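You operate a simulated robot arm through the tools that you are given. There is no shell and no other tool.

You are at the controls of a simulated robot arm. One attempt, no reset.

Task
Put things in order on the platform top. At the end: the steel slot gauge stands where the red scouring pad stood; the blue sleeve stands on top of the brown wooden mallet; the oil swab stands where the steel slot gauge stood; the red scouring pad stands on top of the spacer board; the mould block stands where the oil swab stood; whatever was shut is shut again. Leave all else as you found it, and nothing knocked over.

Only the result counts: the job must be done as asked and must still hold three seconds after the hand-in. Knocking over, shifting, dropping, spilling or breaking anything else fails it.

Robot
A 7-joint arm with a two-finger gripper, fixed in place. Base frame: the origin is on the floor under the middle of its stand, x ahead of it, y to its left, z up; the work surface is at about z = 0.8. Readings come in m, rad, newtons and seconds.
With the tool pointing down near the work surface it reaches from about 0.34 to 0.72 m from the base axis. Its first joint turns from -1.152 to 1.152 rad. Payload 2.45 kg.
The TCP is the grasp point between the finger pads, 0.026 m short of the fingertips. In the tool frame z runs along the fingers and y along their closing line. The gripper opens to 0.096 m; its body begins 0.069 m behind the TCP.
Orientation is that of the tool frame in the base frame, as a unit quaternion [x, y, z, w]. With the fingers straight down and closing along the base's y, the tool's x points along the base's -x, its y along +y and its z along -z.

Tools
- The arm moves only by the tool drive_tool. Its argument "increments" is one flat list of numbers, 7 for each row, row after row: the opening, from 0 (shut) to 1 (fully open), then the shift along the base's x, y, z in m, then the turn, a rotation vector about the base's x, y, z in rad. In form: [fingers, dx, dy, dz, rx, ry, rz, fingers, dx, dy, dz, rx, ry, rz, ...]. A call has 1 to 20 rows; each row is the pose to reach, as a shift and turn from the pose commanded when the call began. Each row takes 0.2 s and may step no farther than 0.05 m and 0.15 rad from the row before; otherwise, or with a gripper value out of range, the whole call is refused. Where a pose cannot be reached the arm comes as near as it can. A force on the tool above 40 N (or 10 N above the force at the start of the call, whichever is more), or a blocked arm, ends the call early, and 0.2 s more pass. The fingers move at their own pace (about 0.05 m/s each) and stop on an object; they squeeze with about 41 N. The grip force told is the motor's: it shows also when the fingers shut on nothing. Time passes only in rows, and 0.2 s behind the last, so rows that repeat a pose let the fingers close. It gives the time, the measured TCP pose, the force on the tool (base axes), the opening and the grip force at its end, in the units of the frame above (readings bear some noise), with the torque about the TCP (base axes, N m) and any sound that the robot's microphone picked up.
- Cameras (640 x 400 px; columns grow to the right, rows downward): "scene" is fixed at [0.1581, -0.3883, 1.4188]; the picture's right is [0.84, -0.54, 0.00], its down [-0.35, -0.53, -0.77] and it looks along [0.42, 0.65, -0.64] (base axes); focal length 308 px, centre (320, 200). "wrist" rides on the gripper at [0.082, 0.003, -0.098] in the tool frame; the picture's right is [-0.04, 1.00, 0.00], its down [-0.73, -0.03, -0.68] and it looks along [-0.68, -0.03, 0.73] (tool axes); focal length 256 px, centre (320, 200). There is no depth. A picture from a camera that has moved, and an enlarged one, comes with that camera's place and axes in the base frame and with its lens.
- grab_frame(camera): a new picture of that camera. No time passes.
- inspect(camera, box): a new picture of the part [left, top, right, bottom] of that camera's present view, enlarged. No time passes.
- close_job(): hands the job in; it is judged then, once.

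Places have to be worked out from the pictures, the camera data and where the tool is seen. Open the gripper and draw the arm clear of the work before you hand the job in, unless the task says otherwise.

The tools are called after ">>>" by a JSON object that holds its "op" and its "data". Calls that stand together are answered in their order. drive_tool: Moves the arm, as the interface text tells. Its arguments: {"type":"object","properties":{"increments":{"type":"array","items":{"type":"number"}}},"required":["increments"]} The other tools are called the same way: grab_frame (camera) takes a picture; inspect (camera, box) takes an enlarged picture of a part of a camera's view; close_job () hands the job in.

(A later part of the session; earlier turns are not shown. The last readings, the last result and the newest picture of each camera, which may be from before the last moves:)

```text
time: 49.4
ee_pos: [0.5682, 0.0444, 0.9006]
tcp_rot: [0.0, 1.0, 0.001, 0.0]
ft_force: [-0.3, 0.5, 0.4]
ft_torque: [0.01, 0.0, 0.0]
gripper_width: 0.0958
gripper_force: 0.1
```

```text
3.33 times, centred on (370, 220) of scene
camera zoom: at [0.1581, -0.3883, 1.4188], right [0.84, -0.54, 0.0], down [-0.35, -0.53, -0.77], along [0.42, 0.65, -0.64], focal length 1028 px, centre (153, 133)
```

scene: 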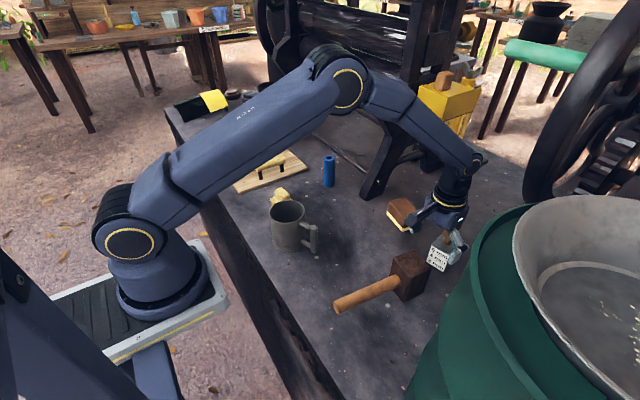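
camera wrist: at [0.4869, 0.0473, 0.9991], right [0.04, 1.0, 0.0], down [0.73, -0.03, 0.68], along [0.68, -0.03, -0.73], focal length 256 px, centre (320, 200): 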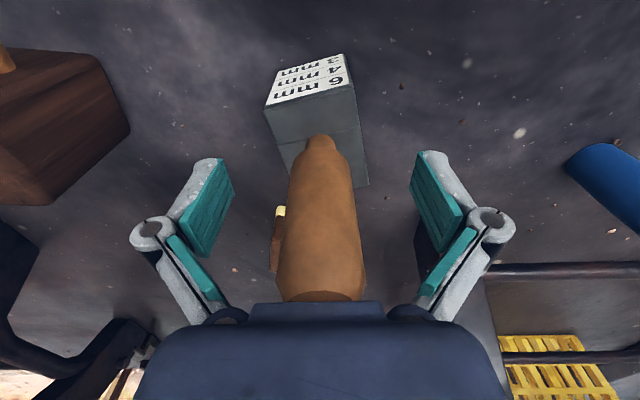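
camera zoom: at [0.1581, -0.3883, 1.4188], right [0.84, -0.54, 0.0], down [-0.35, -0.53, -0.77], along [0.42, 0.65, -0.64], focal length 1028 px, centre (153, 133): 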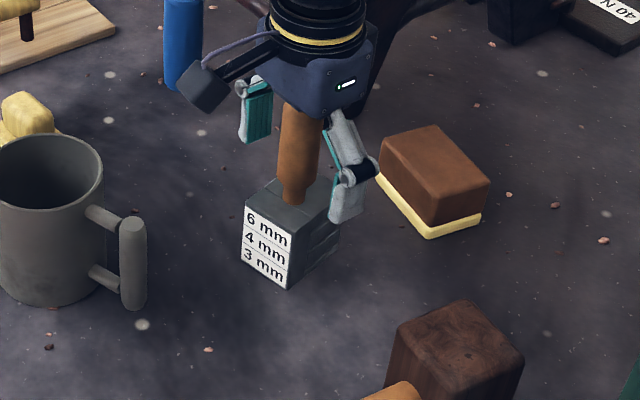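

The gauge stands on the red pad's old spot. I rise clear and swing around (yaw ≈ 1.4) to the -y side of the brown/cream block, so the camera stays away from the gauge.

>>> {"op": "drive_tool", "data": {"increments": [1, 0, 0, 0.045, 0, 0, 0, 1, 0, 0, 0.09, 0, 0, 0, 1, 0, 0, 0.115, 0, 0, 0.1, 1, 0.01, -0.04, 0.115, 0, 0, 0.24, 1, 0.03, -0.08, 0.11, 0, 0, 0.38, 1, 0.05, -0.11, 0.09, 0, 0, 0.52, 1, 0.07, -0.12, 0.06, 0, 0, 0.66, 1, 0.09, -0.12, 0.04, 0, 0, 0.8, 1, 0.1, -0.12, 0.02, 0, 0, 0.94, 1, 0.105, -0.12, 0, 0, 0, 1.08, 1, 0.105, -0.12, 0, 0, 0, 1.22, 1, 0.105, -0.12, 0, 0, 0, 1.36, 1, 0.105, -0.12, 0, 0, 0, 1.4, 1, 0.105, -0.12, 0, 0, 0, 1.4]}}

>>> {"op": "grab_frame", "data": {"camera": "wrist"}}

>>> {"op": "grab_frame", "data": {"camera": "scene"}}

```text
time: 52.4
ee_pos: [0.6727, -0.0759, 0.9005]
tcp_rot: [-0.645, 0.764, 0.0, 0.001]
ft_force: [0.3, -0.3, 0.5]
ft_torque: [0.03, -0.02, -0.01]
gripper_width: 0.0962
gripper_force: 0.0
```

```text
taken
camera wrist: at [0.6559, -0.1567, 0.9979], right [-0.98, 0.21, 0.0], down [0.15, 0.72, 0.68], along [0.14, 0.66, -0.73], focal length 256 px, centre (320, 200)
```

wrist: 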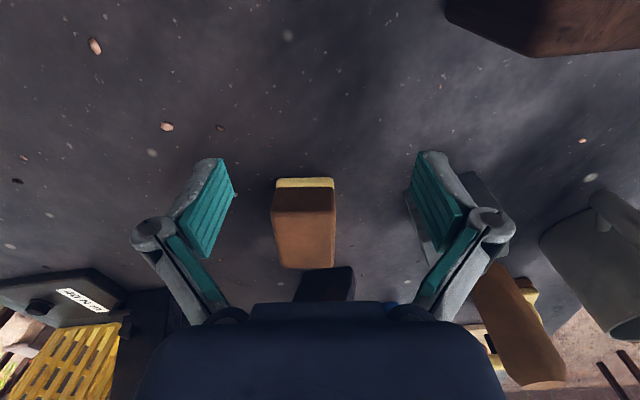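

```text
taken
```

scene: 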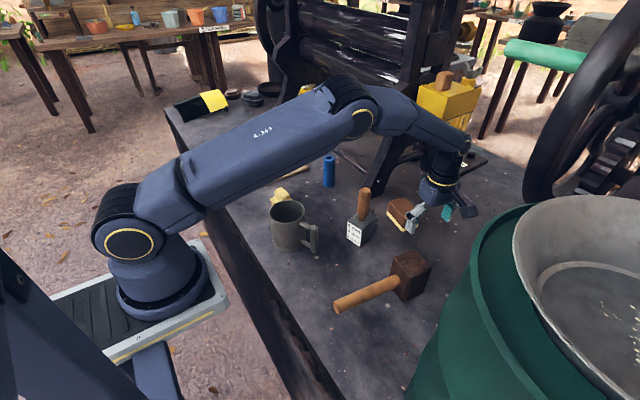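

>>> {"op": "inspect", "data": {"camera": "wrist", "box": [250, 160, 360, 280]}}

>>> {"op": "inspect", "data": {"camera": "scene", "box": [330, 160, 490, 260]}}

```text
3.33 times, centred on (305, 220) of wrist
camera zoom: at [0.6559, -0.1567, 0.9979], right [-0.98, 0.21, 0.0], down [0.15, 0.72, 0.68], along [0.14, 0.66, -0.73], focal length 853 px, centre (370, 133)
```

zoom: 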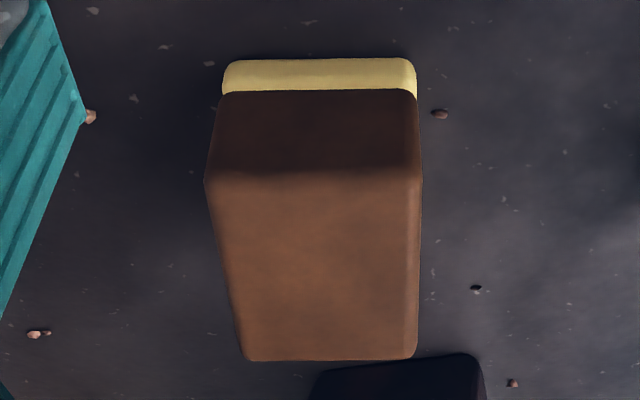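

```text
4.00 times, centred on (410, 210) of scene
camera zoom: at [0.1581, -0.3883, 1.4188], right [0.84, -0.54, 0.0], down [-0.35, -0.53, -0.77], along [0.42, 0.65, -0.64], focal length 1233 px, centre (-40, 160)
```

zoom: 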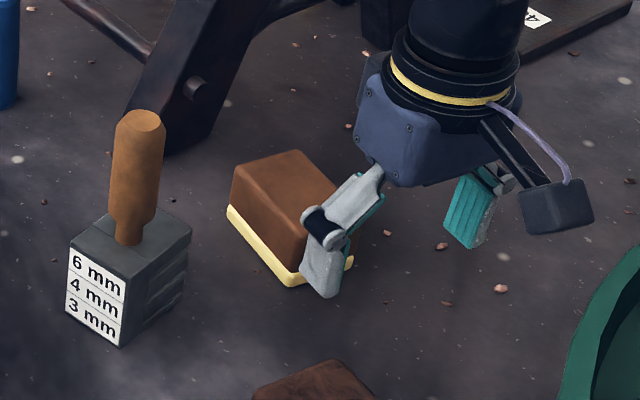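

The brown block measures about 0.056 x 0.08, top z≈0.846, centred at (0.712, 0.035), short side nearly along x. I move over it with the fingertips just above its top.

>>> {"op": "drive_tool", "data": {"increments": [1, 0.02, 0.035, -0.008, 0, 0, 0, 1, 0.035, 0.075, -0.014, 0, 0, -0.02, 1, 0.039, 0.111, -0.018, 0, 0, -0.025, 1, 0.039, 0.111, -0.018, 0, 0, -0.025]}}

>>> {"op": "grab_frame", "data": {"camera": "wrist"}}

>>> {"op": "inspect", "data": {"camera": "scene", "box": [330, 140, 490, 240]}}

```text
time: 53.4
ee_pos: [0.7105, 0.0387, 0.8817]
tcp_rot: [-0.634, 0.773, -0.001, 0.0]
ft_force: [1.0, 0.2, -0.8]
ft_torque: [-0.02, -0.01, 0.01]
gripper_width: 0.0959
gripper_force: 0.0
```

```text
taken
camera wrist: at [0.6918, -0.0415, 0.9792], right [-0.97, 0.23, 0.0], down [0.17, 0.71, 0.68], along [0.16, 0.66, -0.73], focal length 256 px, centre (320, 200)
```

wrist: 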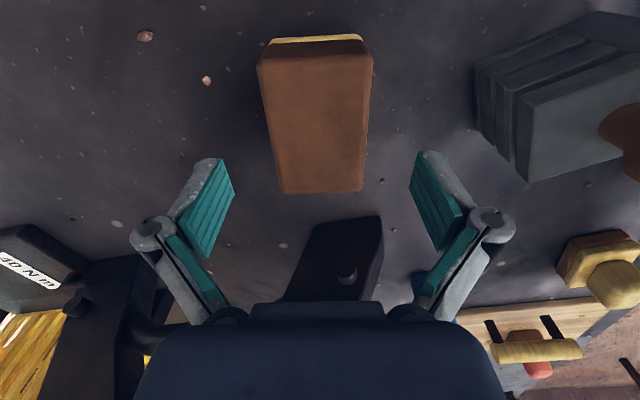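

```text
4.00 times, centred on (410, 190) of scene
camera zoom: at [0.1581, -0.3883, 1.4188], right [0.84, -0.54, 0.0], down [-0.35, -0.53, -0.77], along [0.42, 0.65, -0.64], focal length 1233 px, centre (-40, 240)
```

zoom: 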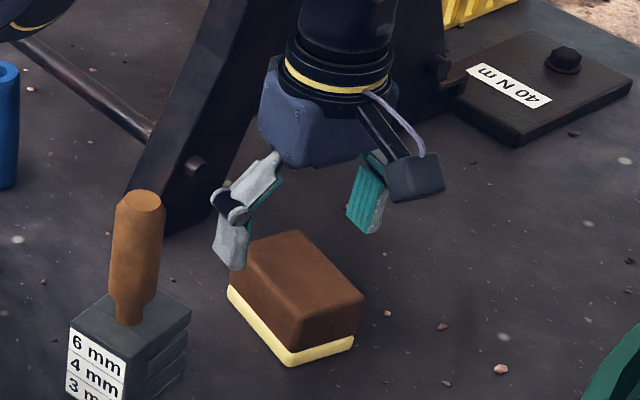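

Well aligned. I descend with the tips to just above the cream layer and close on the brown part only.

>>> {"op": "drive_tool", "data": {"increments": [1, 0, -0.002, -0.015, 0, 0, 0, 1, 0, -0.002, -0.03, 0, 0, 0, 1, 0, -0.002, -0.0395, 0, 0, 0, 0.7, 0, -0.002, -0.0395, 0, 0, 0, 0.65, 0, -0.002, -0.0395, 0, 0, 0, 0, 0, -0.002, -0.0395, 0, 0, 0, 0, 0, -0.002, -0.0395, 0, 0, 0, 0, 0, -0.002, -0.0395, 0, 0, 0]}}

>>> {"op": "grab_frame", "data": {"camera": "wrist"}}

>>> {"op": "inspect", "data": {"camera": "scene", "box": [330, 140, 490, 240]}}

```text
time: 55.2
ee_pos: [0.7122, 0.0341, 0.845]
tcp_rot: [-0.634, 0.773, 0.0, 0.0]
ft_force: [-1.0, -0.1, 0.6]
ft_torque: [0.01, 0.11, -0.03]
gripper_width: 0.0551
gripper_force: 41.5
```

```text
taken
camera wrist: at [0.6921, -0.045, 0.9418], right [-0.97, 0.23, 0.0], down [0.17, 0.71, 0.68], along [0.16, 0.66, -0.73], focal length 256 px, centre (320, 200)
```

wrist: 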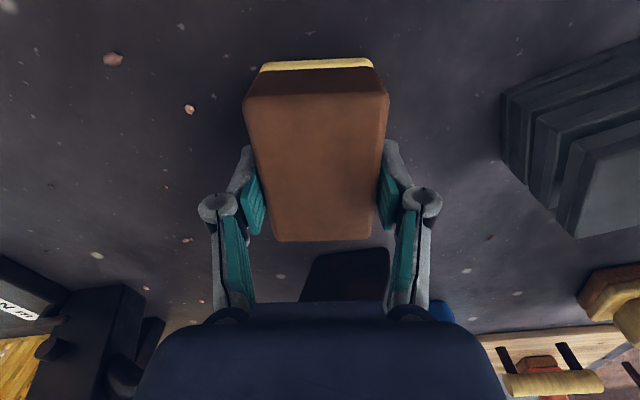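

```text
4.00 times, centred on (410, 190) of scene
camera zoom: at [0.158, -0.3883, 1.4188], right [0.84, -0.54, 0.0], down [-0.35, -0.53, -0.77], along [0.42, 0.65, -0.64], focal length 1233 px, centre (-40, 240)
```

zoom: 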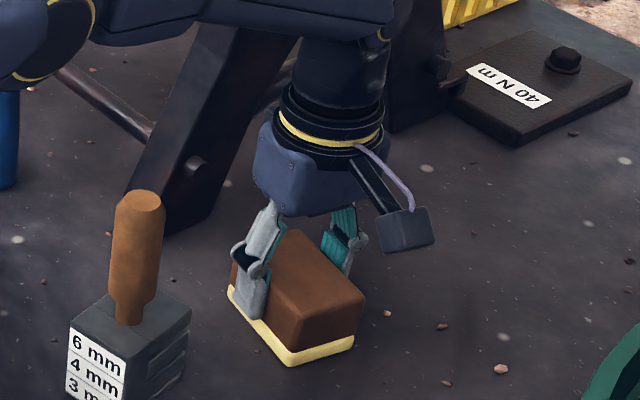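

Gripped on the brown body (0.055 wide). I lift about 1.5 cm to see whether the cream sole comes along.

>>> {"op": "drive_tool", "data": {"increments": [0, 0, 0, 0.005, 0, 0, 0, 0, -0.002, -0.002, 0.012, 0, 0, 0, 0, -0.004, -0.004, 0.02, 0, 0, 0, 0, -0.004, -0.004, 0.02, 0, 0, 0]}}

>>> {"op": "inspect", "data": {"camera": "scene", "box": [330, 140, 490, 240]}}

>>> {"op": "grab_frame", "data": {"camera": "wrist"}}

```text
time: 56.2
ee_pos: [0.7055, 0.0305, 0.865]
tcp_rot: [-0.634, 0.773, 0.0, 0.0]
ft_force: [0.1, 0.0, -2.0]
ft_torque: [0.02, 0.0, 0.0]
gripper_width: 0.0551
gripper_force: 41.0
```

```text
4.00 times, centred on (410, 190) of scene
camera zoom: at [0.1581, -0.3883, 1.4188], right [0.84, -0.54, 0.0], down [-0.35, -0.53, -0.77], along [0.42, 0.65, -0.64], focal length 1233 px, centre (-40, 240)
```

zoom: 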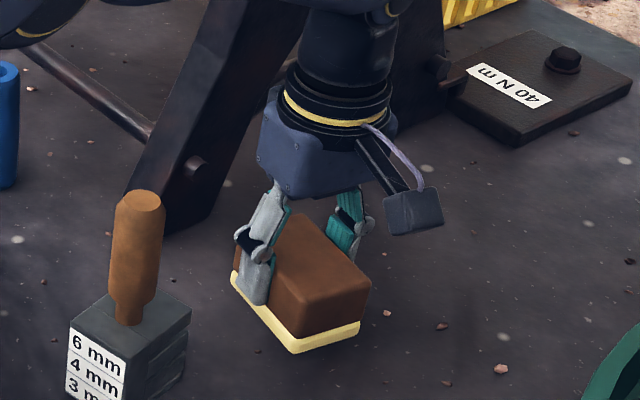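

```text
taken
camera wrist: at [0.6869, -0.0501, 0.9619], right [-0.97, 0.23, 0.0], down [0.17, 0.71, 0.68], along [0.16, 0.66, -0.73], focal length 256 px, centre (320, 200)
```

wrist: 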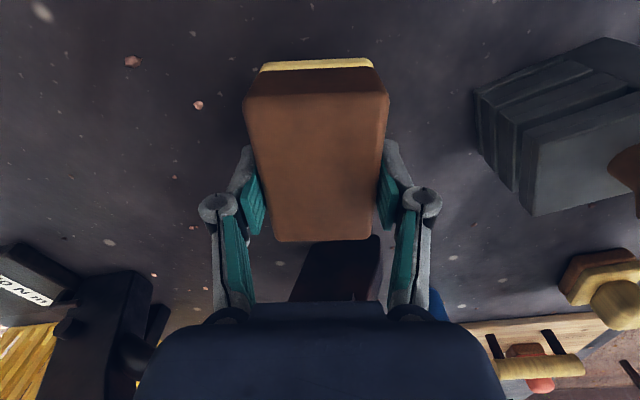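

The block comes up as one solid piece (≈2 N), so it is not a cover. I inspect its layers in detail while holding it, to settle whether it is the swab or the mould block.

>>> {"op": "inspect", "data": {"camera": "wrist", "box": [235, 45, 405, 145]}}

>>> {"op": "inspect", "data": {"camera": "scene", "box": [380, 190, 430, 232]}}

>>> {"op": "inspect", "data": {"camera": "wrist", "box": [550, 240, 640, 330]}}

```text
3.76 times, centred on (320, 95) of wrist
camera zoom: at [0.6869, -0.0501, 0.9619], right [-0.97, 0.23, 0.0], down [0.17, 0.71, 0.68], along [0.16, 0.66, -0.73], focal length 964 px, centre (320, 595)
```

zoom: 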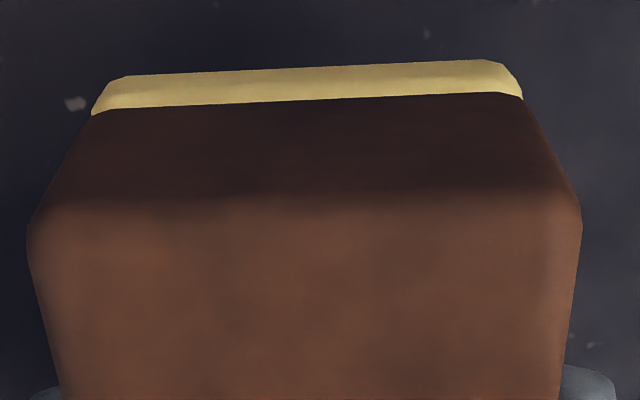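

```text
9.52 times, centred on (405, 211) of scene
camera zoom: at [0.1581, -0.3883, 1.4188], right [0.84, -0.54, 0.0], down [-0.35, -0.53, -0.77], along [0.42, 0.65, -0.64], focal length 2936 px, centre (-490, 95)
```

zoom: 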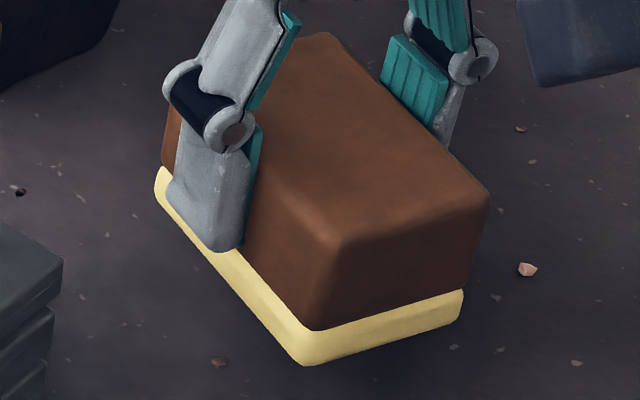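

```text
4.44 times, centred on (595, 285) of wrist
camera zoom: at [0.6869, -0.0501, 0.9619], right [-0.97, 0.23, 0.0], down [0.17, 0.71, 0.68], along [0.16, 0.66, -0.73], focal length 1138 px, centre (-902, -178)
```

zoom: 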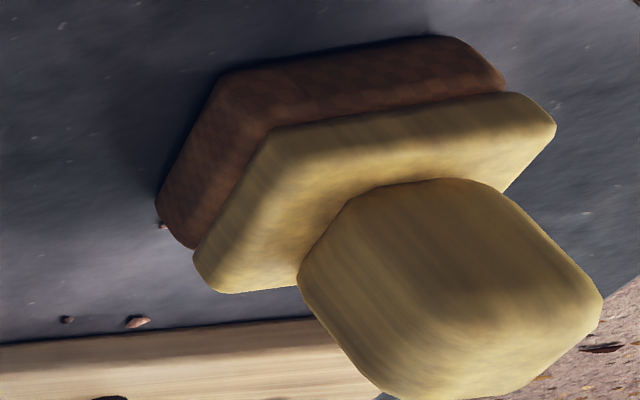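

The cream sole is one with the block. To be sure about which piece is which, I'll retreat to free space above the platform and tilt the block so the scene camera can see its underside.

>>> {"op": "drive_tool", "data": {"increments": [0, -0.02, -0.035, 0.02, 0, 0, 0, 0, -0.05, -0.06, 0.045, 0, 0, 0, 0, -0.085, -0.075, 0.075, 0, 0, 0, 0, -0.12, -0.08, 0.105, 0, 0, 0, 0, -0.155, -0.08, 0.135, 0, 0, 0, 0, -0.19, -0.075, 0.165, 0, 0, 0, 0, -0.225, -0.06, 0.19, 0, 0, 0, 0, -0.235, -0.02, 0.21, 0, 0, 0, 0, -0.24, 0.025, 0.22, 0, 0, 0, 0, -0.24, 0.07, 0.225, 0, 0, 0, 0, -0.24, 0.11, 0.23, 0, 0, 0, 0, -0.24, 0.13, 0.24, 0, 0, 0]}}

>>> {"op": "grab_frame", "data": {"camera": "scene"}}

```text
time: 58.8
ee_pos: [0.4682, 0.1584, 1.1045]
tcp_rot: [-0.634, 0.773, 0.001, 0.0]
ft_force: [0.2, -0.4, -1.2]
ft_torque: [0.02, -0.01, -0.01]
gripper_width: 0.0554
gripper_force: 40.7
```

```text
taken
```

scene: 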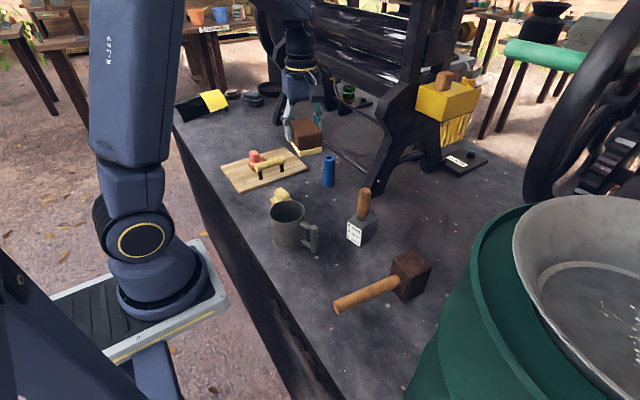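

I tilt the tool about the base x axis step by step, with the TCP held in place, to expose the underside.

>>> {"op": "drive_tool", "data": {"increments": [0, 0, 0, 0.01, -0.14, 0, 0, 0, 0, 0, 0.02, -0.28, 0, 0, 0, 0, 0, 0.03, -0.42, 0, 0, 0, 0, 0, 0.03, -0.56, 0, 0, 0, 0, 0, 0.03, -0.7, 0, 0, 0, 0, 0, 0.03, -0.84, 0, 0, 0, 0, 0, 0.03, -0.98, 0, 0]}}

>>> {"op": "grab_frame", "data": {"camera": "scene"}}

>>> {"op": "inspect", "data": {"camera": "scene", "box": [250, 80, 350, 180]}}

```text
time: 60.4
ee_pos: [0.4674, 0.1586, 1.1347]
tcp_rot: [-0.559, 0.681, -0.365, -0.299]
ft_force: [0.4, -0.8, -1.7]
ft_torque: [0.03, -0.02, 0.01]
gripper_width: 0.0548
gripper_force: 40.5
```

```text
taken
```

scene: 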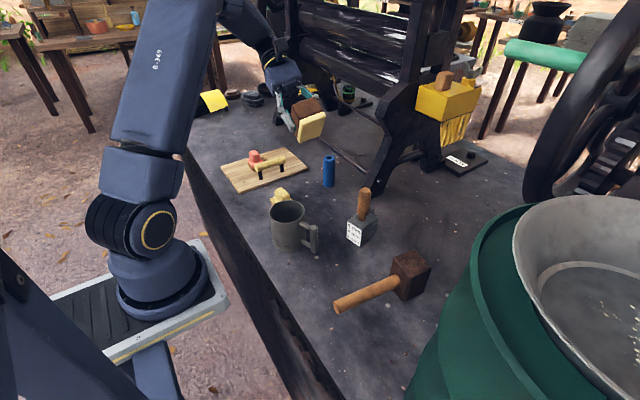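

```text
4.00 times, centred on (300, 130) of scene
camera zoom: at [0.1581, -0.3883, 1.4188], right [0.84, -0.54, 0.0], down [-0.35, -0.53, -0.77], along [0.42, 0.65, -0.64], focal length 1233 px, centre (400, 480)
```

zoom: 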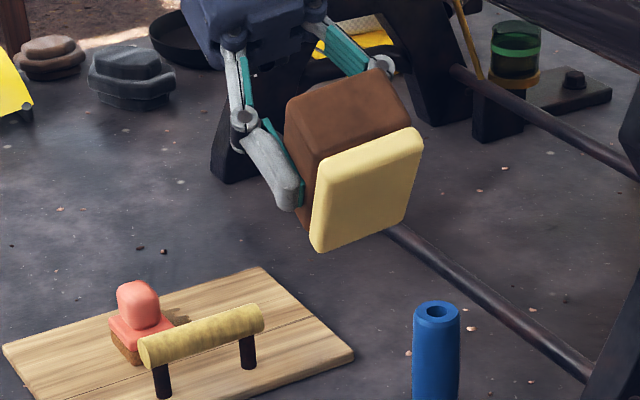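

>>> {"op": "inspect", "data": {"camera": "scene", "box": [285, 90, 335, 150]}}

```text
6.67 times, centred on (310, 120) of scene
camera zoom: at [0.1581, -0.3883, 1.4188], right [0.84, -0.54, 0.0], down [-0.35, -0.53, -0.77], along [0.42, 0.65, -0.64], focal length 2055 px, centre (387, 733)
```

zoom: 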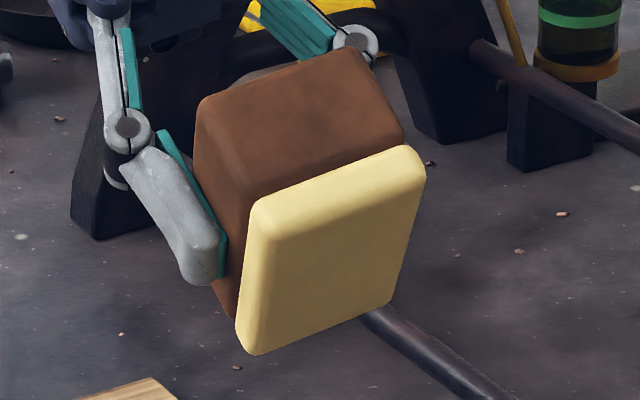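

The underside is a plain, rounded cream felt pad — this confirms the brown block is the oil swab. I tilt it back upright.

>>> {"op": "drive_tool", "data": {"increments": [0, 0, 0, 0, 0.14, 0, 0, 0, 0, 0, 0, 0.28, 0, 0, 0, 0, 0, 0, 0.42, 0, 0, 0, 0, 0, 0, 0.56, 0, 0, 0, 0, 0, -0.01, 0.7, 0, 0, 0, 0, 0, -0.02, 0.84, 0, 0, 0, 0, 0, -0.03, 0.98, 0, 0, 0, 0, 0, -0.03, 0.98, 0, 0]}}

>>> {"op": "grab_frame", "data": {"camera": "wrist"}}

```text
time: 62.2
ee_pos: [0.4673, 0.1591, 1.1049]
tcp_rot: [-0.635, 0.773, 0.0, 0.001]
ft_force: [-0.4, -0.5, -1.1]
ft_torque: [-0.01, 0.01, -0.03]
gripper_width: 0.0551
gripper_force: 41.3
```

```text
taken
camera wrist: at [0.4483, 0.0796, 1.201], right [-0.97, 0.23, 0.0], down [0.17, 0.71, 0.68], along [0.16, 0.66, -0.73], focal length 256 px, centre (320, 200)
```

wrist: 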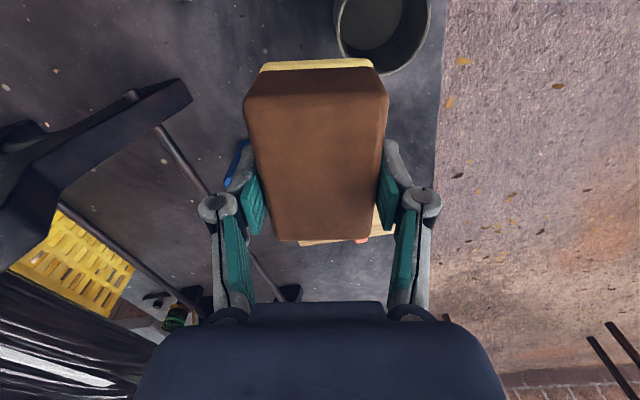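

Upright again with no slip. I carry the oil swab to where the slot gauge stood, about (0.691, -0.131).

>>> {"op": "drive_tool", "data": {"increments": [0, 0, -0.045, 0, 0, 0, 0, 0, 0, -0.09, 0, 0, 0, 0, 0, 0, -0.135, 0, 0, 0, 0, 0, 0.01, -0.18, 0, 0, 0, 0, 0, 0.025, -0.225, -0.005, 0, 0, 0, 0, 0.05, -0.265, -0.01, 0, 0, 0, 0, 0.085, -0.29, -0.03, 0, 0, 0, 0, 0.12, -0.292, -0.06, 0, 0, 0, 0, 0.15, -0.292, -0.095, 0, 0, 0, 0, 0.18, -0.292, -0.13, 0, 0, 0, 0, 0.205, -0.292, -0.165, 0, 0, 0, 0, 0.2235, -0.292, -0.2, 0, 0, 0, 0, 0.2235, -0.292, -0.23, 0, 0, 0, 0, 0.2235, -0.292, -0.23, 0, 0, 0]}}

>>> {"op": "grab_frame", "data": {"camera": "wrist"}}

>>> {"op": "grab_frame", "data": {"camera": "scene"}}

```text
time: 65.2
ee_pos: [0.6921, -0.1329, 0.8741]
tcp_rot: [-0.634, 0.773, 0.0, 0.0]
ft_force: [-0.6, -0.4, -1.5]
ft_torque: [0.02, -0.03, 0.01]
gripper_width: 0.0551
gripper_force: 40.9
```

```text
taken
camera wrist: at [0.6722, -0.2125, 0.971], right [-0.97, 0.23, 0.0], down [0.17, 0.71, 0.68], along [0.16, 0.66, -0.73], focal length 256 px, centre (320, 200)
```

wrist: 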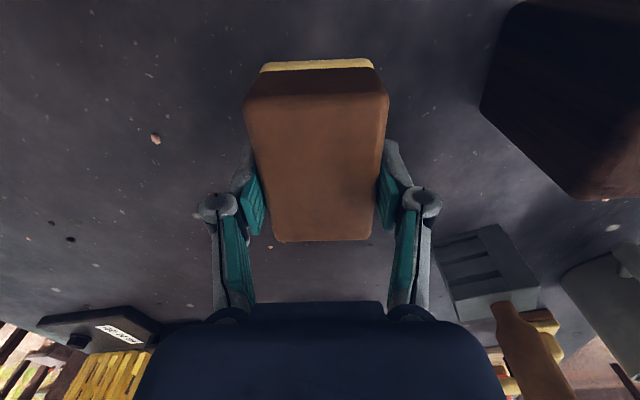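

```text
taken
```

scene: 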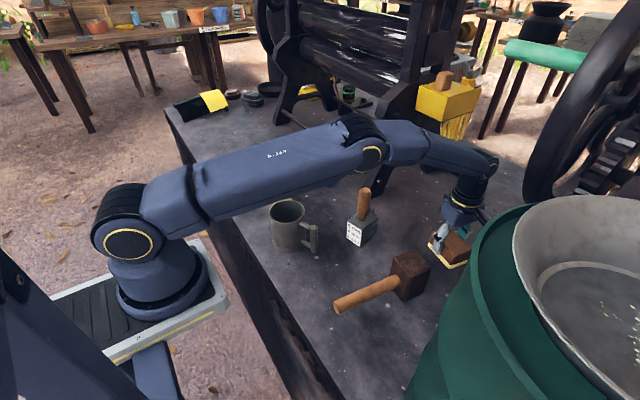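

>>> {"op": "drive_tool", "data": {"increments": [0, -0.001, 0.001, -0.012, 0, 0, 0, 0, -0.001, 0.001, -0.022, 0, 0, 0, 0, -0.001, 0.001, -0.027, 0, 0, 0, 0, -0.001, 0.001, -0.028, 0, 0, 0, 0, -0.001, 0.001, -0.028, 0, 0, 0]}}

>>> {"op": "drive_tool", "data": {"increments": [0, 0, 0, -0.001, 0, 0, 0, 0, 0, 0, -0.0015, 0, 0, 0]}}

```text
time: 66.4
ee_pos: [0.6896, -0.1316, 0.8455]
tcp_rot: [-0.635, 0.773, 0.001, 0.0]
ft_force: [-0.2, 0.0, -1.5]
ft_torque: [0.0, 0.01, -0.01]
gripper_width: 0.0551
gripper_force: 41.2
```

```text
time: 67.0
ee_pos: [0.6905, -0.1322, 0.8445]
tcp_rot: [-0.634, 0.774, 0.0, 0.001]
ft_force: [0.0, -0.5, -1.1]
ft_torque: [-0.01, -0.01, -0.01]
gripper_width: 0.0549
gripper_force: 40.9
```

>>> {"op": "drive_tool", "data": {"increments": [0, 0, 0, -0.001, 0, 0, 0, 0, 0, 0, -0.001, 0, 0, 0]}}

>>> {"op": "inspect", "data": {"camera": "scene", "box": [400, 190, 500, 290]}}

```text
time: 67.6
ee_pos: [0.6905, -0.1319, 0.844]
tcp_rot: [-0.634, 0.773, -0.001, 0.0]
ft_force: [-6.0, 0.4, 8.2]
ft_torque: [-0.09, 0.0, -0.07]
gripper_width: 0.0551
gripper_force: 41.3
```

```text
4.00 times, centred on (450, 240) of scene
camera zoom: at [0.1578, -0.3883, 1.4188], right [0.84, -0.54, 0.0], down [-0.35, -0.53, -0.77], along [0.42, 0.65, -0.64], focal length 1233 px, centre (-200, 40)
```

zoom: 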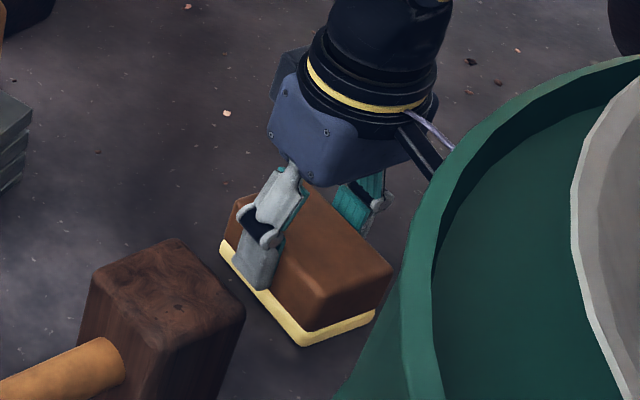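

Contact made. I open the fingers and rise inward, clear of the swab.

>>> {"op": "drive_tool", "data": {"increments": [0.6, 0, 0, 0.0008, 0, 0, 0, 0.8, 0, 0, 0.0008, 0, 0, 0, 1, 0, 0, 0.0008, 0, 0, 0, 1, 0, 0, 0.02, 0, 0, 0, 1, 0, 0, 0.045, 0, 0, 0, 1, -0.03, 0, 0.08, 0, 0, 0, 1, -0.06, 0, 0.115, 0, 0, 0, 1, -0.09, 0, 0.15, 0, 0, 0, 1, -0.13, 0.01, 0.17, 0, 0, -0.1, 1, -0.16, 0.03, 0.19, 0, 0, -0.24, 1, -0.18, 0.06, 0.2, 0, 0, -0.38]}}

>>> {"op": "grab_frame", "data": {"camera": "scene"}}

>>> {"op": "grab_frame", "data": {"camera": "wrist"}}

```text
time: 70.0
ee_pos: [0.5092, -0.0725, 1.0471]
tcp_rot: [-0.476, 0.879, 0.0, 0.0]
ft_force: [-1.1, 0.5, -0.2]
ft_torque: [-0.02, 0.0, 0.0]
gripper_width: 0.0963
gripper_force: 0.1
```

```text
taken
```

scene: 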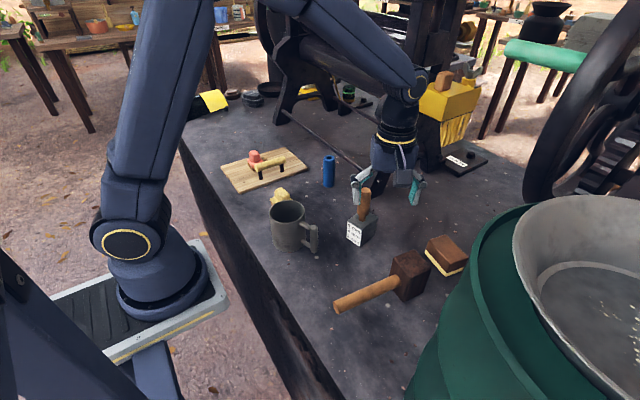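

```text
taken
camera wrist: at [0.4619, -0.1395, 1.1444], right [-0.81, 0.58, 0.0], down [0.43, 0.6, 0.68], along [0.39, 0.55, -0.73], focal length 256 px, centre (320, 200)
```

wrist: 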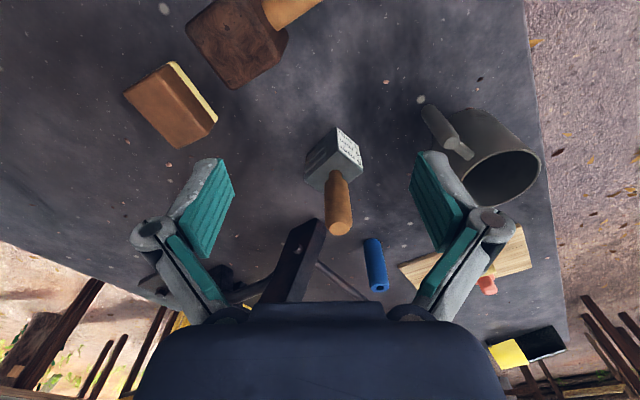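

The oil swab now stands where the gauge was. Next I go to the yellow mould block for a measuring view.

>>> {"op": "drive_tool", "data": {"increments": [1, -0.016, 0.044, 0, 0, 0, -0.12, 1, -0.032, 0.088, 0, 0, 0, -0.24, 1, -0.048, 0.132, 0, 0, 0, -0.36, 1, -0.064, 0.176, 0, 0, 0, -0.48, 1, -0.08, 0.22, 0, 0, 0, -0.6, 1, -0.096, 0.264, 0, 0, 0, -0.72, 1, -0.112, 0.308, -0.01, 0, 0, -0.84, 1, -0.134, 0.345, -0.03, 0, 0, -0.915, 1, -0.134, 0.345, -0.06, 0, 0, -0.915, 1, -0.134, 0.345, -0.06, 0, 0, -0.915]}}

>>> {"op": "grab_frame", "data": {"camera": "wrist"}}

>>> {"op": "inspect", "data": {"camera": "wrist", "box": [250, 90, 400, 220]}}

>>> {"op": "grab_frame", "data": {"camera": "scene"}}

```text
time: 72.2
ee_pos: [0.3761, 0.2726, 0.9847]
tcp_rot: [-0.039, 0.999, 0.0, 0.0]
ft_force: [0.4, -0.1, -0.5]
ft_torque: [-0.01, -0.01, -0.01]
gripper_width: 0.096
gripper_force: 0.0
```

```text
taken
camera wrist: at [0.294, 0.2695, 1.082], right [-0.04, 1.0, 0.0], down [0.73, 0.03, 0.68], along [0.68, 0.03, -0.73], focal length 256 px, centre (320, 200)
```

wrist: 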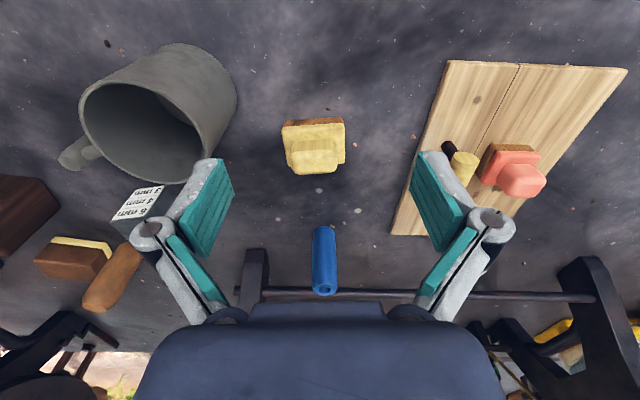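

```text
3.08 times, centred on (325, 155) of wrist
camera zoom: at [0.294, 0.2695, 1.082], right [-0.04, 1.0, 0.0], down [0.73, 0.03, 0.68], along [0.68, 0.03, -0.73], focal length 788 px, centre (305, 338)
```

zoom: 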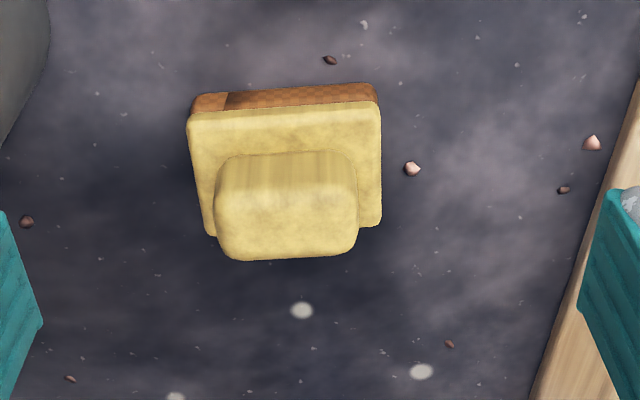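

```text
taken
```

scene: 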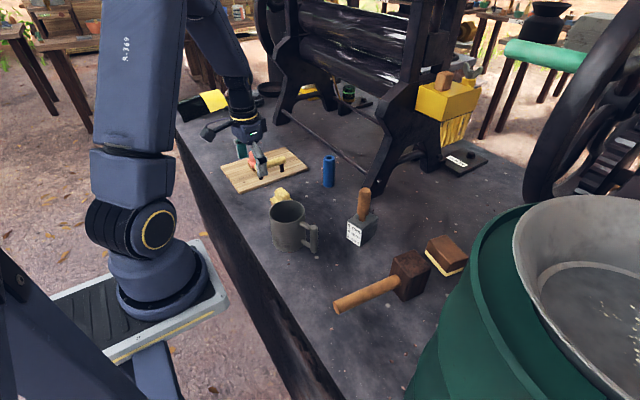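

>>> {"op": "inspect", "data": {"camera": "wrist", "box": [285, 112, 345, 142]}}

>>> {"op": "inspect", "data": {"camera": "wrist", "box": [470, 130, 560, 200]}}

```text
10.67 times, centred on (315, 127) of wrist
camera zoom: at [0.294, 0.2695, 1.082], right [-0.04, 1.0, 0.0], down [0.73, 0.03, 0.68], along [0.68, 0.03, -0.73], focal length 2730 px, centre (373, 979)
```

zoom: 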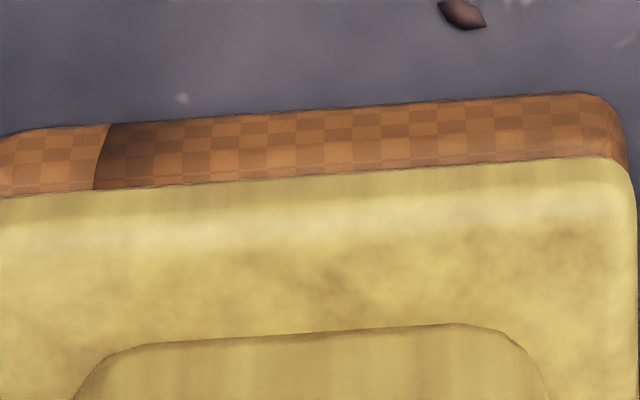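

```text
5.71 times, centred on (515, 165) of wrist
camera zoom: at [0.294, 0.2695, 1.082], right [-0.04, 1.0, 0.0], down [0.73, 0.03, 0.68], along [0.68, 0.03, -0.73], focal length 1463 px, centre (-794, 400)
```

zoom: 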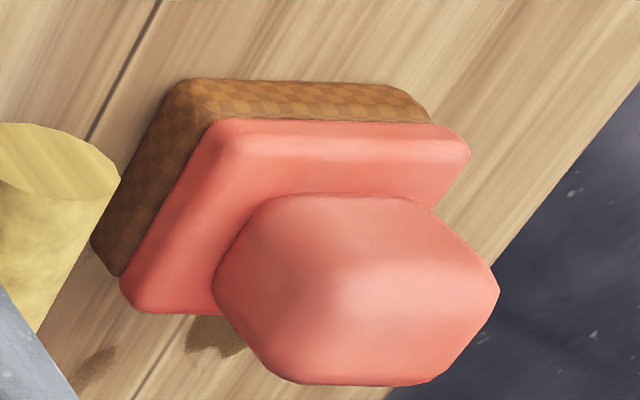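

The yellow piece (0.07 x 0.047) is centred at (0.452, 0.269), yaw ≈ 0.08, knob top ≈0.858. I move above it and descend to the grip, leaving the fingers just open around it.

>>> {"op": "drive_tool", "data": {"increments": [1, 0.03, -0.001, -0.02, 0, 0, 0, 1, 0.06, -0.002, -0.045, 0, 0, 0, 1, 0.0765, -0.0034, -0.08, 0, 0, 0, 1, 0.0765, -0.0034, -0.11, 0, 0, 0, 1, 0.0765, -0.0034, -0.129, 0, 0, 0, 0.65, 0.0765, -0.0034, -0.129, 0, 0, 0, 0.6, 0.0765, -0.0034, -0.129, 0, 0, 0, 0.6, 0.0765, -0.0034, -0.129, 0, 0, 0]}}

>>> {"op": "grab_frame", "data": {"camera": "wrist"}}

>>> {"op": "inspect", "data": {"camera": "scene", "box": [230, 140, 330, 240]}}

```text
time: 74.0
ee_pos: [0.4507, 0.2685, 0.8536]
tcp_rot: [-0.04, 0.999, 0.0, 0.0]
ft_force: [1.1, -0.2, 0.2]
ft_torque: [-0.01, 0.01, 0.01]
gripper_width: 0.0576
gripper_force: 0.0
```

```text
taken
camera wrist: at [0.3694, 0.265, 0.9517], right [-0.04, 1.0, 0.0], down [0.73, 0.03, 0.68], along [0.68, 0.03, -0.73], focal length 256 px, centre (320, 200)
```

wrist: 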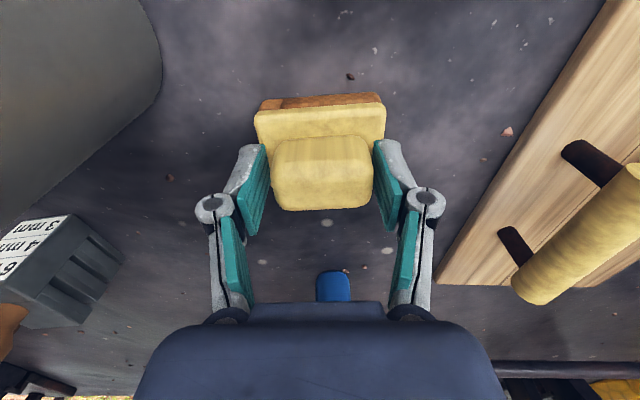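

```text
4.00 times, centred on (280, 190) of scene
camera zoom: at [0.1581, -0.3883, 1.4188], right [0.84, -0.54, 0.0], down [-0.35, -0.53, -0.77], along [0.42, 0.65, -0.64], focal length 1233 px, centre (480, 240)
```

zoom: 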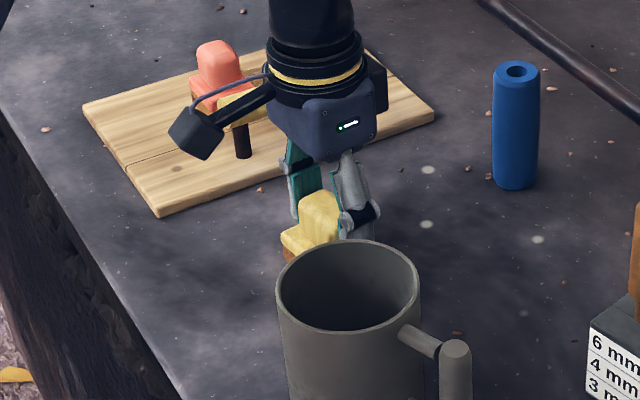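

Centred. I close on the knob and lift it straight up.

>>> {"op": "drive_tool", "data": {"increments": [0, 0, 0, 0, 0, 0, 0, 0, 0, 0, 0, 0, 0, 0, 0, 0, 0, 0, 0, 0, 0, 0, 0, 0, 0.02, 0, 0, 0, 0, 0, 0, 0.06, 0, 0, 0, 0, 0, 0, 0.1, 0, 0, 0, 0, 0, 0, 0.14, 0, 0, 0, 0, 0, 0, 0.18, 0, 0, 0, 0, 0, -0.03, 0.21, 0, 0, 0, 0, 0, -0.06, 0.24, 0, 0, 0, 0, 0, -0.09, 0.26, 0, 0, 0, 0, 0, -0.09, 0.26, 0, 0, 0]}}

>>> {"op": "grab_frame", "data": {"camera": "wrist"}}

```text
time: 76.6
ee_pos: [0.4528, 0.1787, 1.1135]
tcp_rot: [-0.039, 0.999, 0.001, 0.0]
ft_force: [0.2, -0.5, -1.3]
ft_torque: [0.02, -0.01, 0.0]
gripper_width: 0.0492
gripper_force: 40.9
```

```text
taken
camera wrist: at [0.3712, 0.1747, 1.2113], right [-0.04, 1.0, 0.0], down [0.73, 0.03, 0.68], along [0.68, 0.03, -0.73], focal length 256 px, centre (320, 200)
```

wrist: 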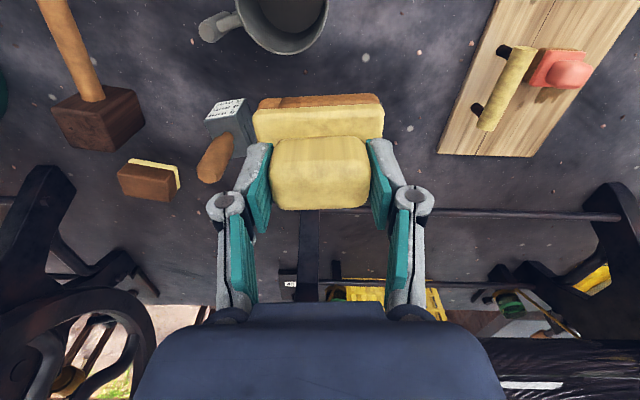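

The yellow piece is held whole (with sole). I tilt it likewise to see its underside from the scene camera.

>>> {"op": "drive_tool", "data": {"increments": [0, 0, 0, 0.01, -0.14, 0, 0, 0, 0, 0, 0.02, -0.28, 0, 0, 0, 0, 0, 0.02, -0.42, 0, 0, 0, 0, 0, 0.02, -0.56, 0, 0, 0, 0, 0, 0.02, -0.7, 0, 0, 0, 0, 0, 0.02, -0.84, 0, 0, 0, 0, 0, 0.02, -0.98, 0, 0]}}

>>> {"op": "inspect", "data": {"camera": "scene", "box": [250, 80, 350, 180]}}

>>> {"op": "grab_frame", "data": {"camera": "scene"}}

```text
time: 78.2
ee_pos: [0.4518, 0.1823, 1.134]
tcp_rot: [-0.034, 0.881, -0.472, -0.018]
ft_force: [0.4, -1.2, -1.1]
ft_torque: [-0.02, 0.01, -0.06]
gripper_width: 0.0496
gripper_force: 41.5
```

```text
4.00 times, centred on (300, 130) of scene
camera zoom: at [0.1581, -0.3883, 1.4188], right [0.84, -0.54, 0.0], down [-0.35, -0.53, -0.77], along [0.42, 0.65, -0.64], focal length 1233 px, centre (400, 480)
```

zoom: 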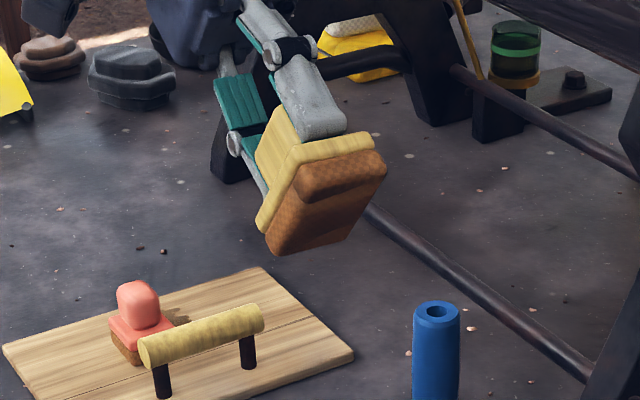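

```text
taken
```

scene: 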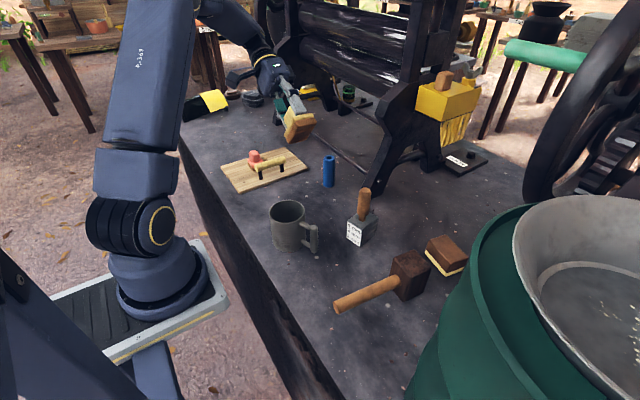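

>>> {"op": "inspect", "data": {"camera": "scene", "box": [280, 100, 330, 150]}}

```text
8.00 times, centred on (305, 125) of scene
camera zoom: at [0.1581, -0.3883, 1.4188], right [0.84, -0.54, 0.0], down [-0.35, -0.53, -0.77], along [0.42, 0.65, -0.64], focal length 2466 px, centre (440, 800)
```

zoom: 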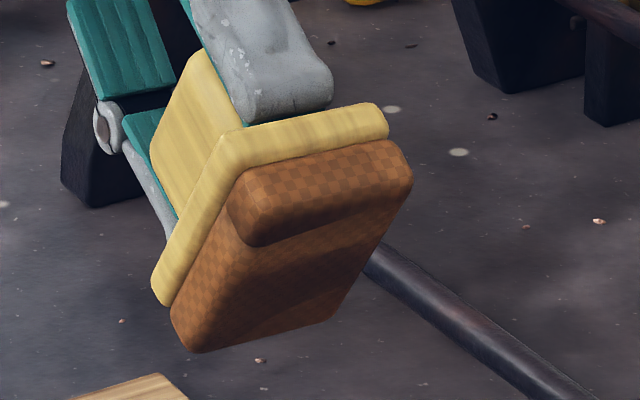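

The underside is a thick woven fibre pad on a wooden grip, like the red scouring pad's build — that makes the yellow piece a swab, and the plain two-part brown/cream brick the "block". I revise: yellow = oil swab, brown/cream = mould block. I tilt it back upright first.

>>> {"op": "drive_tool", "data": {"increments": [0, 0, 0, 0, 0.14, 0, 0, 0, 0, 0, 0, 0.28, 0, 0, 0, 0, 0, 0, 0.42, 0, 0, 0, 0, 0, 0, 0.56, 0, 0, 0, 0, 0, 0, 0.7, 0, 0, 0, 0, 0, -0.01, 0.84, 0, 0, 0, 0, 0, -0.02, 0.98, 0, 0, 0, 0, 0, -0.02, 0.98, 0, 0]}}

>>> {"op": "grab_frame", "data": {"camera": "wrist"}}

>>> {"op": "grab_frame", "data": {"camera": "scene"}}

```text
time: 80.0
ee_pos: [0.4542, 0.1809, 1.1149]
tcp_rot: [-0.039, 0.999, 0.001, 0.0]
ft_force: [0.2, 0.2, -0.3]
ft_torque: [0.02, -0.01, 0.01]
gripper_width: 0.0494
gripper_force: 41.0
```

```text
taken
camera wrist: at [0.3722, 0.1771, 1.2122], right [-0.04, 1.0, 0.0], down [0.73, 0.03, 0.68], along [0.68, 0.03, -0.73], focal length 256 px, centre (320, 200)
```

wrist: 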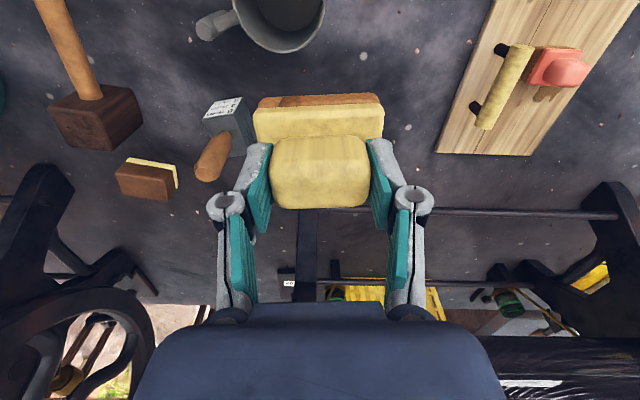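

```text
taken
```

scene: 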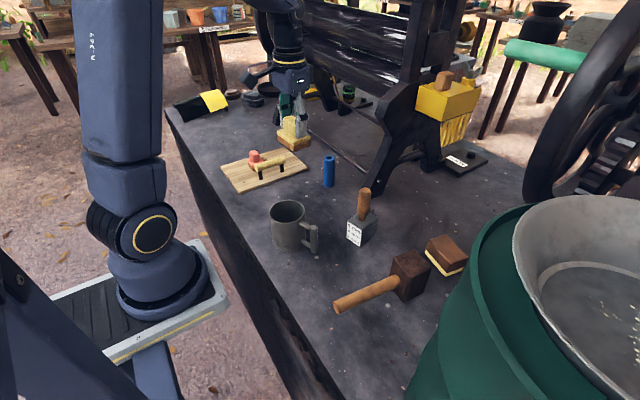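

I set the yellow swab down temporarily on a free area around (0.53, 0.17).

>>> {"op": "drive_tool", "data": {"increments": [0, 0.03, -0.004, -0.03, 0, 0, 0, 0, 0.06, -0.008, -0.06, 0, 0, 0, 0, 0.076, -0.011, -0.1, 0, 0, 0, 0, 0.076, -0.011, -0.145, 0, 0, 0, 0, 0.076, -0.011, -0.19, 0, 0, 0, 0, 0.076, -0.011, -0.23, 0, 0, 0, 0, 0.076, -0.011, -0.25, 0, 0, 0, 0, 0.076, -0.011, -0.257, 0, 0, 0, 0, 0.076, -0.011, -0.257, 0, 0, 0]}}

>>> {"op": "inspect", "data": {"camera": "scene", "box": [260, 120, 380, 240]}}

```text
time: 82.0
ee_pos: [0.5293, 0.1681, 0.8571]
tcp_rot: [-0.039, 0.999, 0.0, 0.0]
ft_force: [-0.8, 0.5, -0.9]
ft_torque: [0.01, 0.05, 0.01]
gripper_width: 0.049
gripper_force: 41.1
```

```text
3.33 times, centred on (320, 180) of scene
camera zoom: at [0.1581, -0.3883, 1.4188], right [0.84, -0.54, 0.0], down [-0.35, -0.53, -0.77], along [0.42, 0.65, -0.64], focal length 1028 px, centre (320, 267)
```

zoom: 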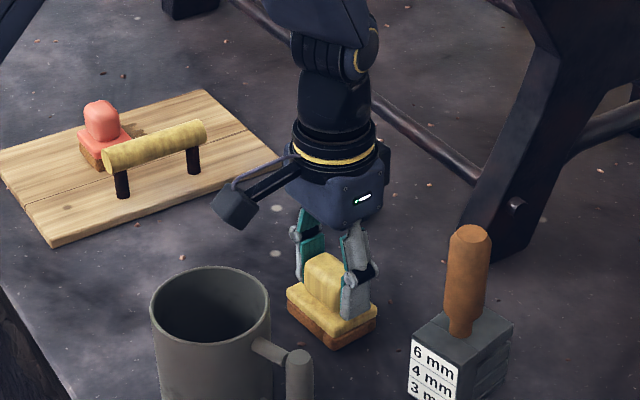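

>>> {"op": "drive_tool", "data": {"increments": [0, 0, 0, -0.0015, 0, 0, 0, 0, 0, 0, -0.003, 0, 0, 0, 0, 0, 0, -0.003, 0, 0, 0]}}

>>> {"op": "drive_tool", "data": {"increments": [0, 0, 0, -0.001, 0, 0, 0, 0, 0, 0, -0.0015, 0, 0, 0]}}

```text
time: 82.8
ee_pos: [0.5299, 0.1691, 0.8558]
tcp_rot: [-0.039, 0.999, 0.0, 0.002]
ft_force: [-0.8, -3.0, 16.8]
ft_torque: [-0.22, 0.02, 0.03]
gripper_width: 0.0495
gripper_force: 41.3
```

```text
time: 83.4
ee_pos: [0.5297, 0.1691, 0.8547]
tcp_rot: [-0.039, 0.999, 0.0, 0.002]
ft_force: [-3.6, -11.0, 37.8]
ft_torque: [-0.35, 0.08, 0.04]
gripper_width: 0.0493
gripper_force: 41.1
```

Contact is firm; I ease up 3 mm, open, and rise.

>>> {"op": "drive_tool", "data": {"increments": [0, 0, 0, 0.0025, 0, 0, 0, 0, 0, 0, 0.0025, 0, 0, 0, 0.6, 0, 0, 0.0025, 0, 0, 0, 0.8, 0, 0, 0.0025, 0, 0, 0, 0.8, 0, 0, 0.0025, 0, 0, 0]}}

>>> {"op": "grab_frame", "data": {"camera": "wrist"}}

>>> {"op": "inspect", "data": {"camera": "scene", "box": [260, 120, 380, 240]}}

```text
time: 84.6
ee_pos: [0.5297, 0.1695, 0.8556]
tcp_rot: [-0.039, 0.999, 0.0, 0.0]
ft_force: [0.4, 0.4, 0.9]
ft_torque: [0.01, 0.0, -0.01]
gripper_width: 0.0767
gripper_force: 0.2
```

```text
taken
camera wrist: at [0.4467, 0.166, 0.9529], right [-0.04, 1.0, 0.0], down [0.73, 0.03, 0.68], along [0.68, 0.03, -0.73], focal length 256 px, centre (320, 200)
```

wrist: 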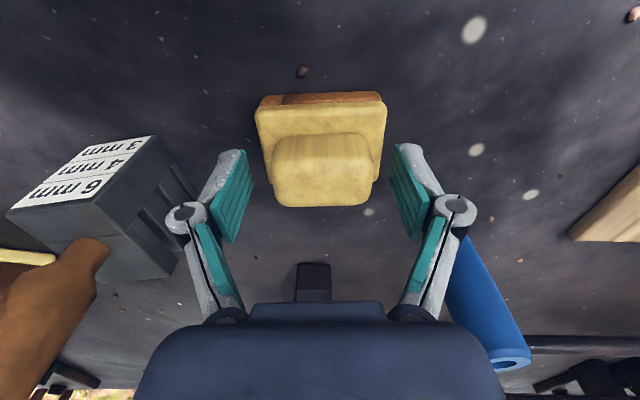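

```text
3.33 times, centred on (320, 180) of scene
camera zoom: at [0.1581, -0.3883, 1.4188], right [0.84, -0.54, 0.0], down [-0.35, -0.53, -0.77], along [0.42, 0.65, -0.64], focal length 1028 px, centre (320, 267)
```

zoom: 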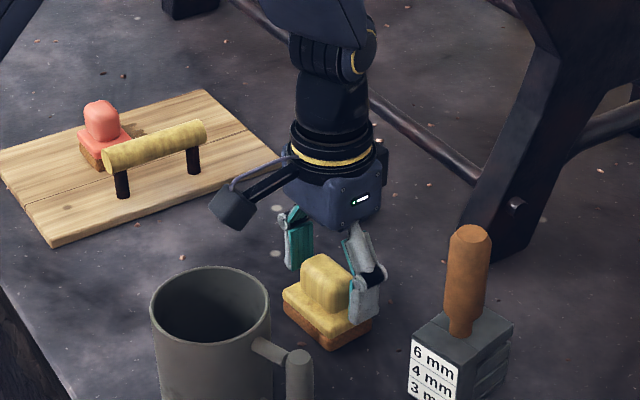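

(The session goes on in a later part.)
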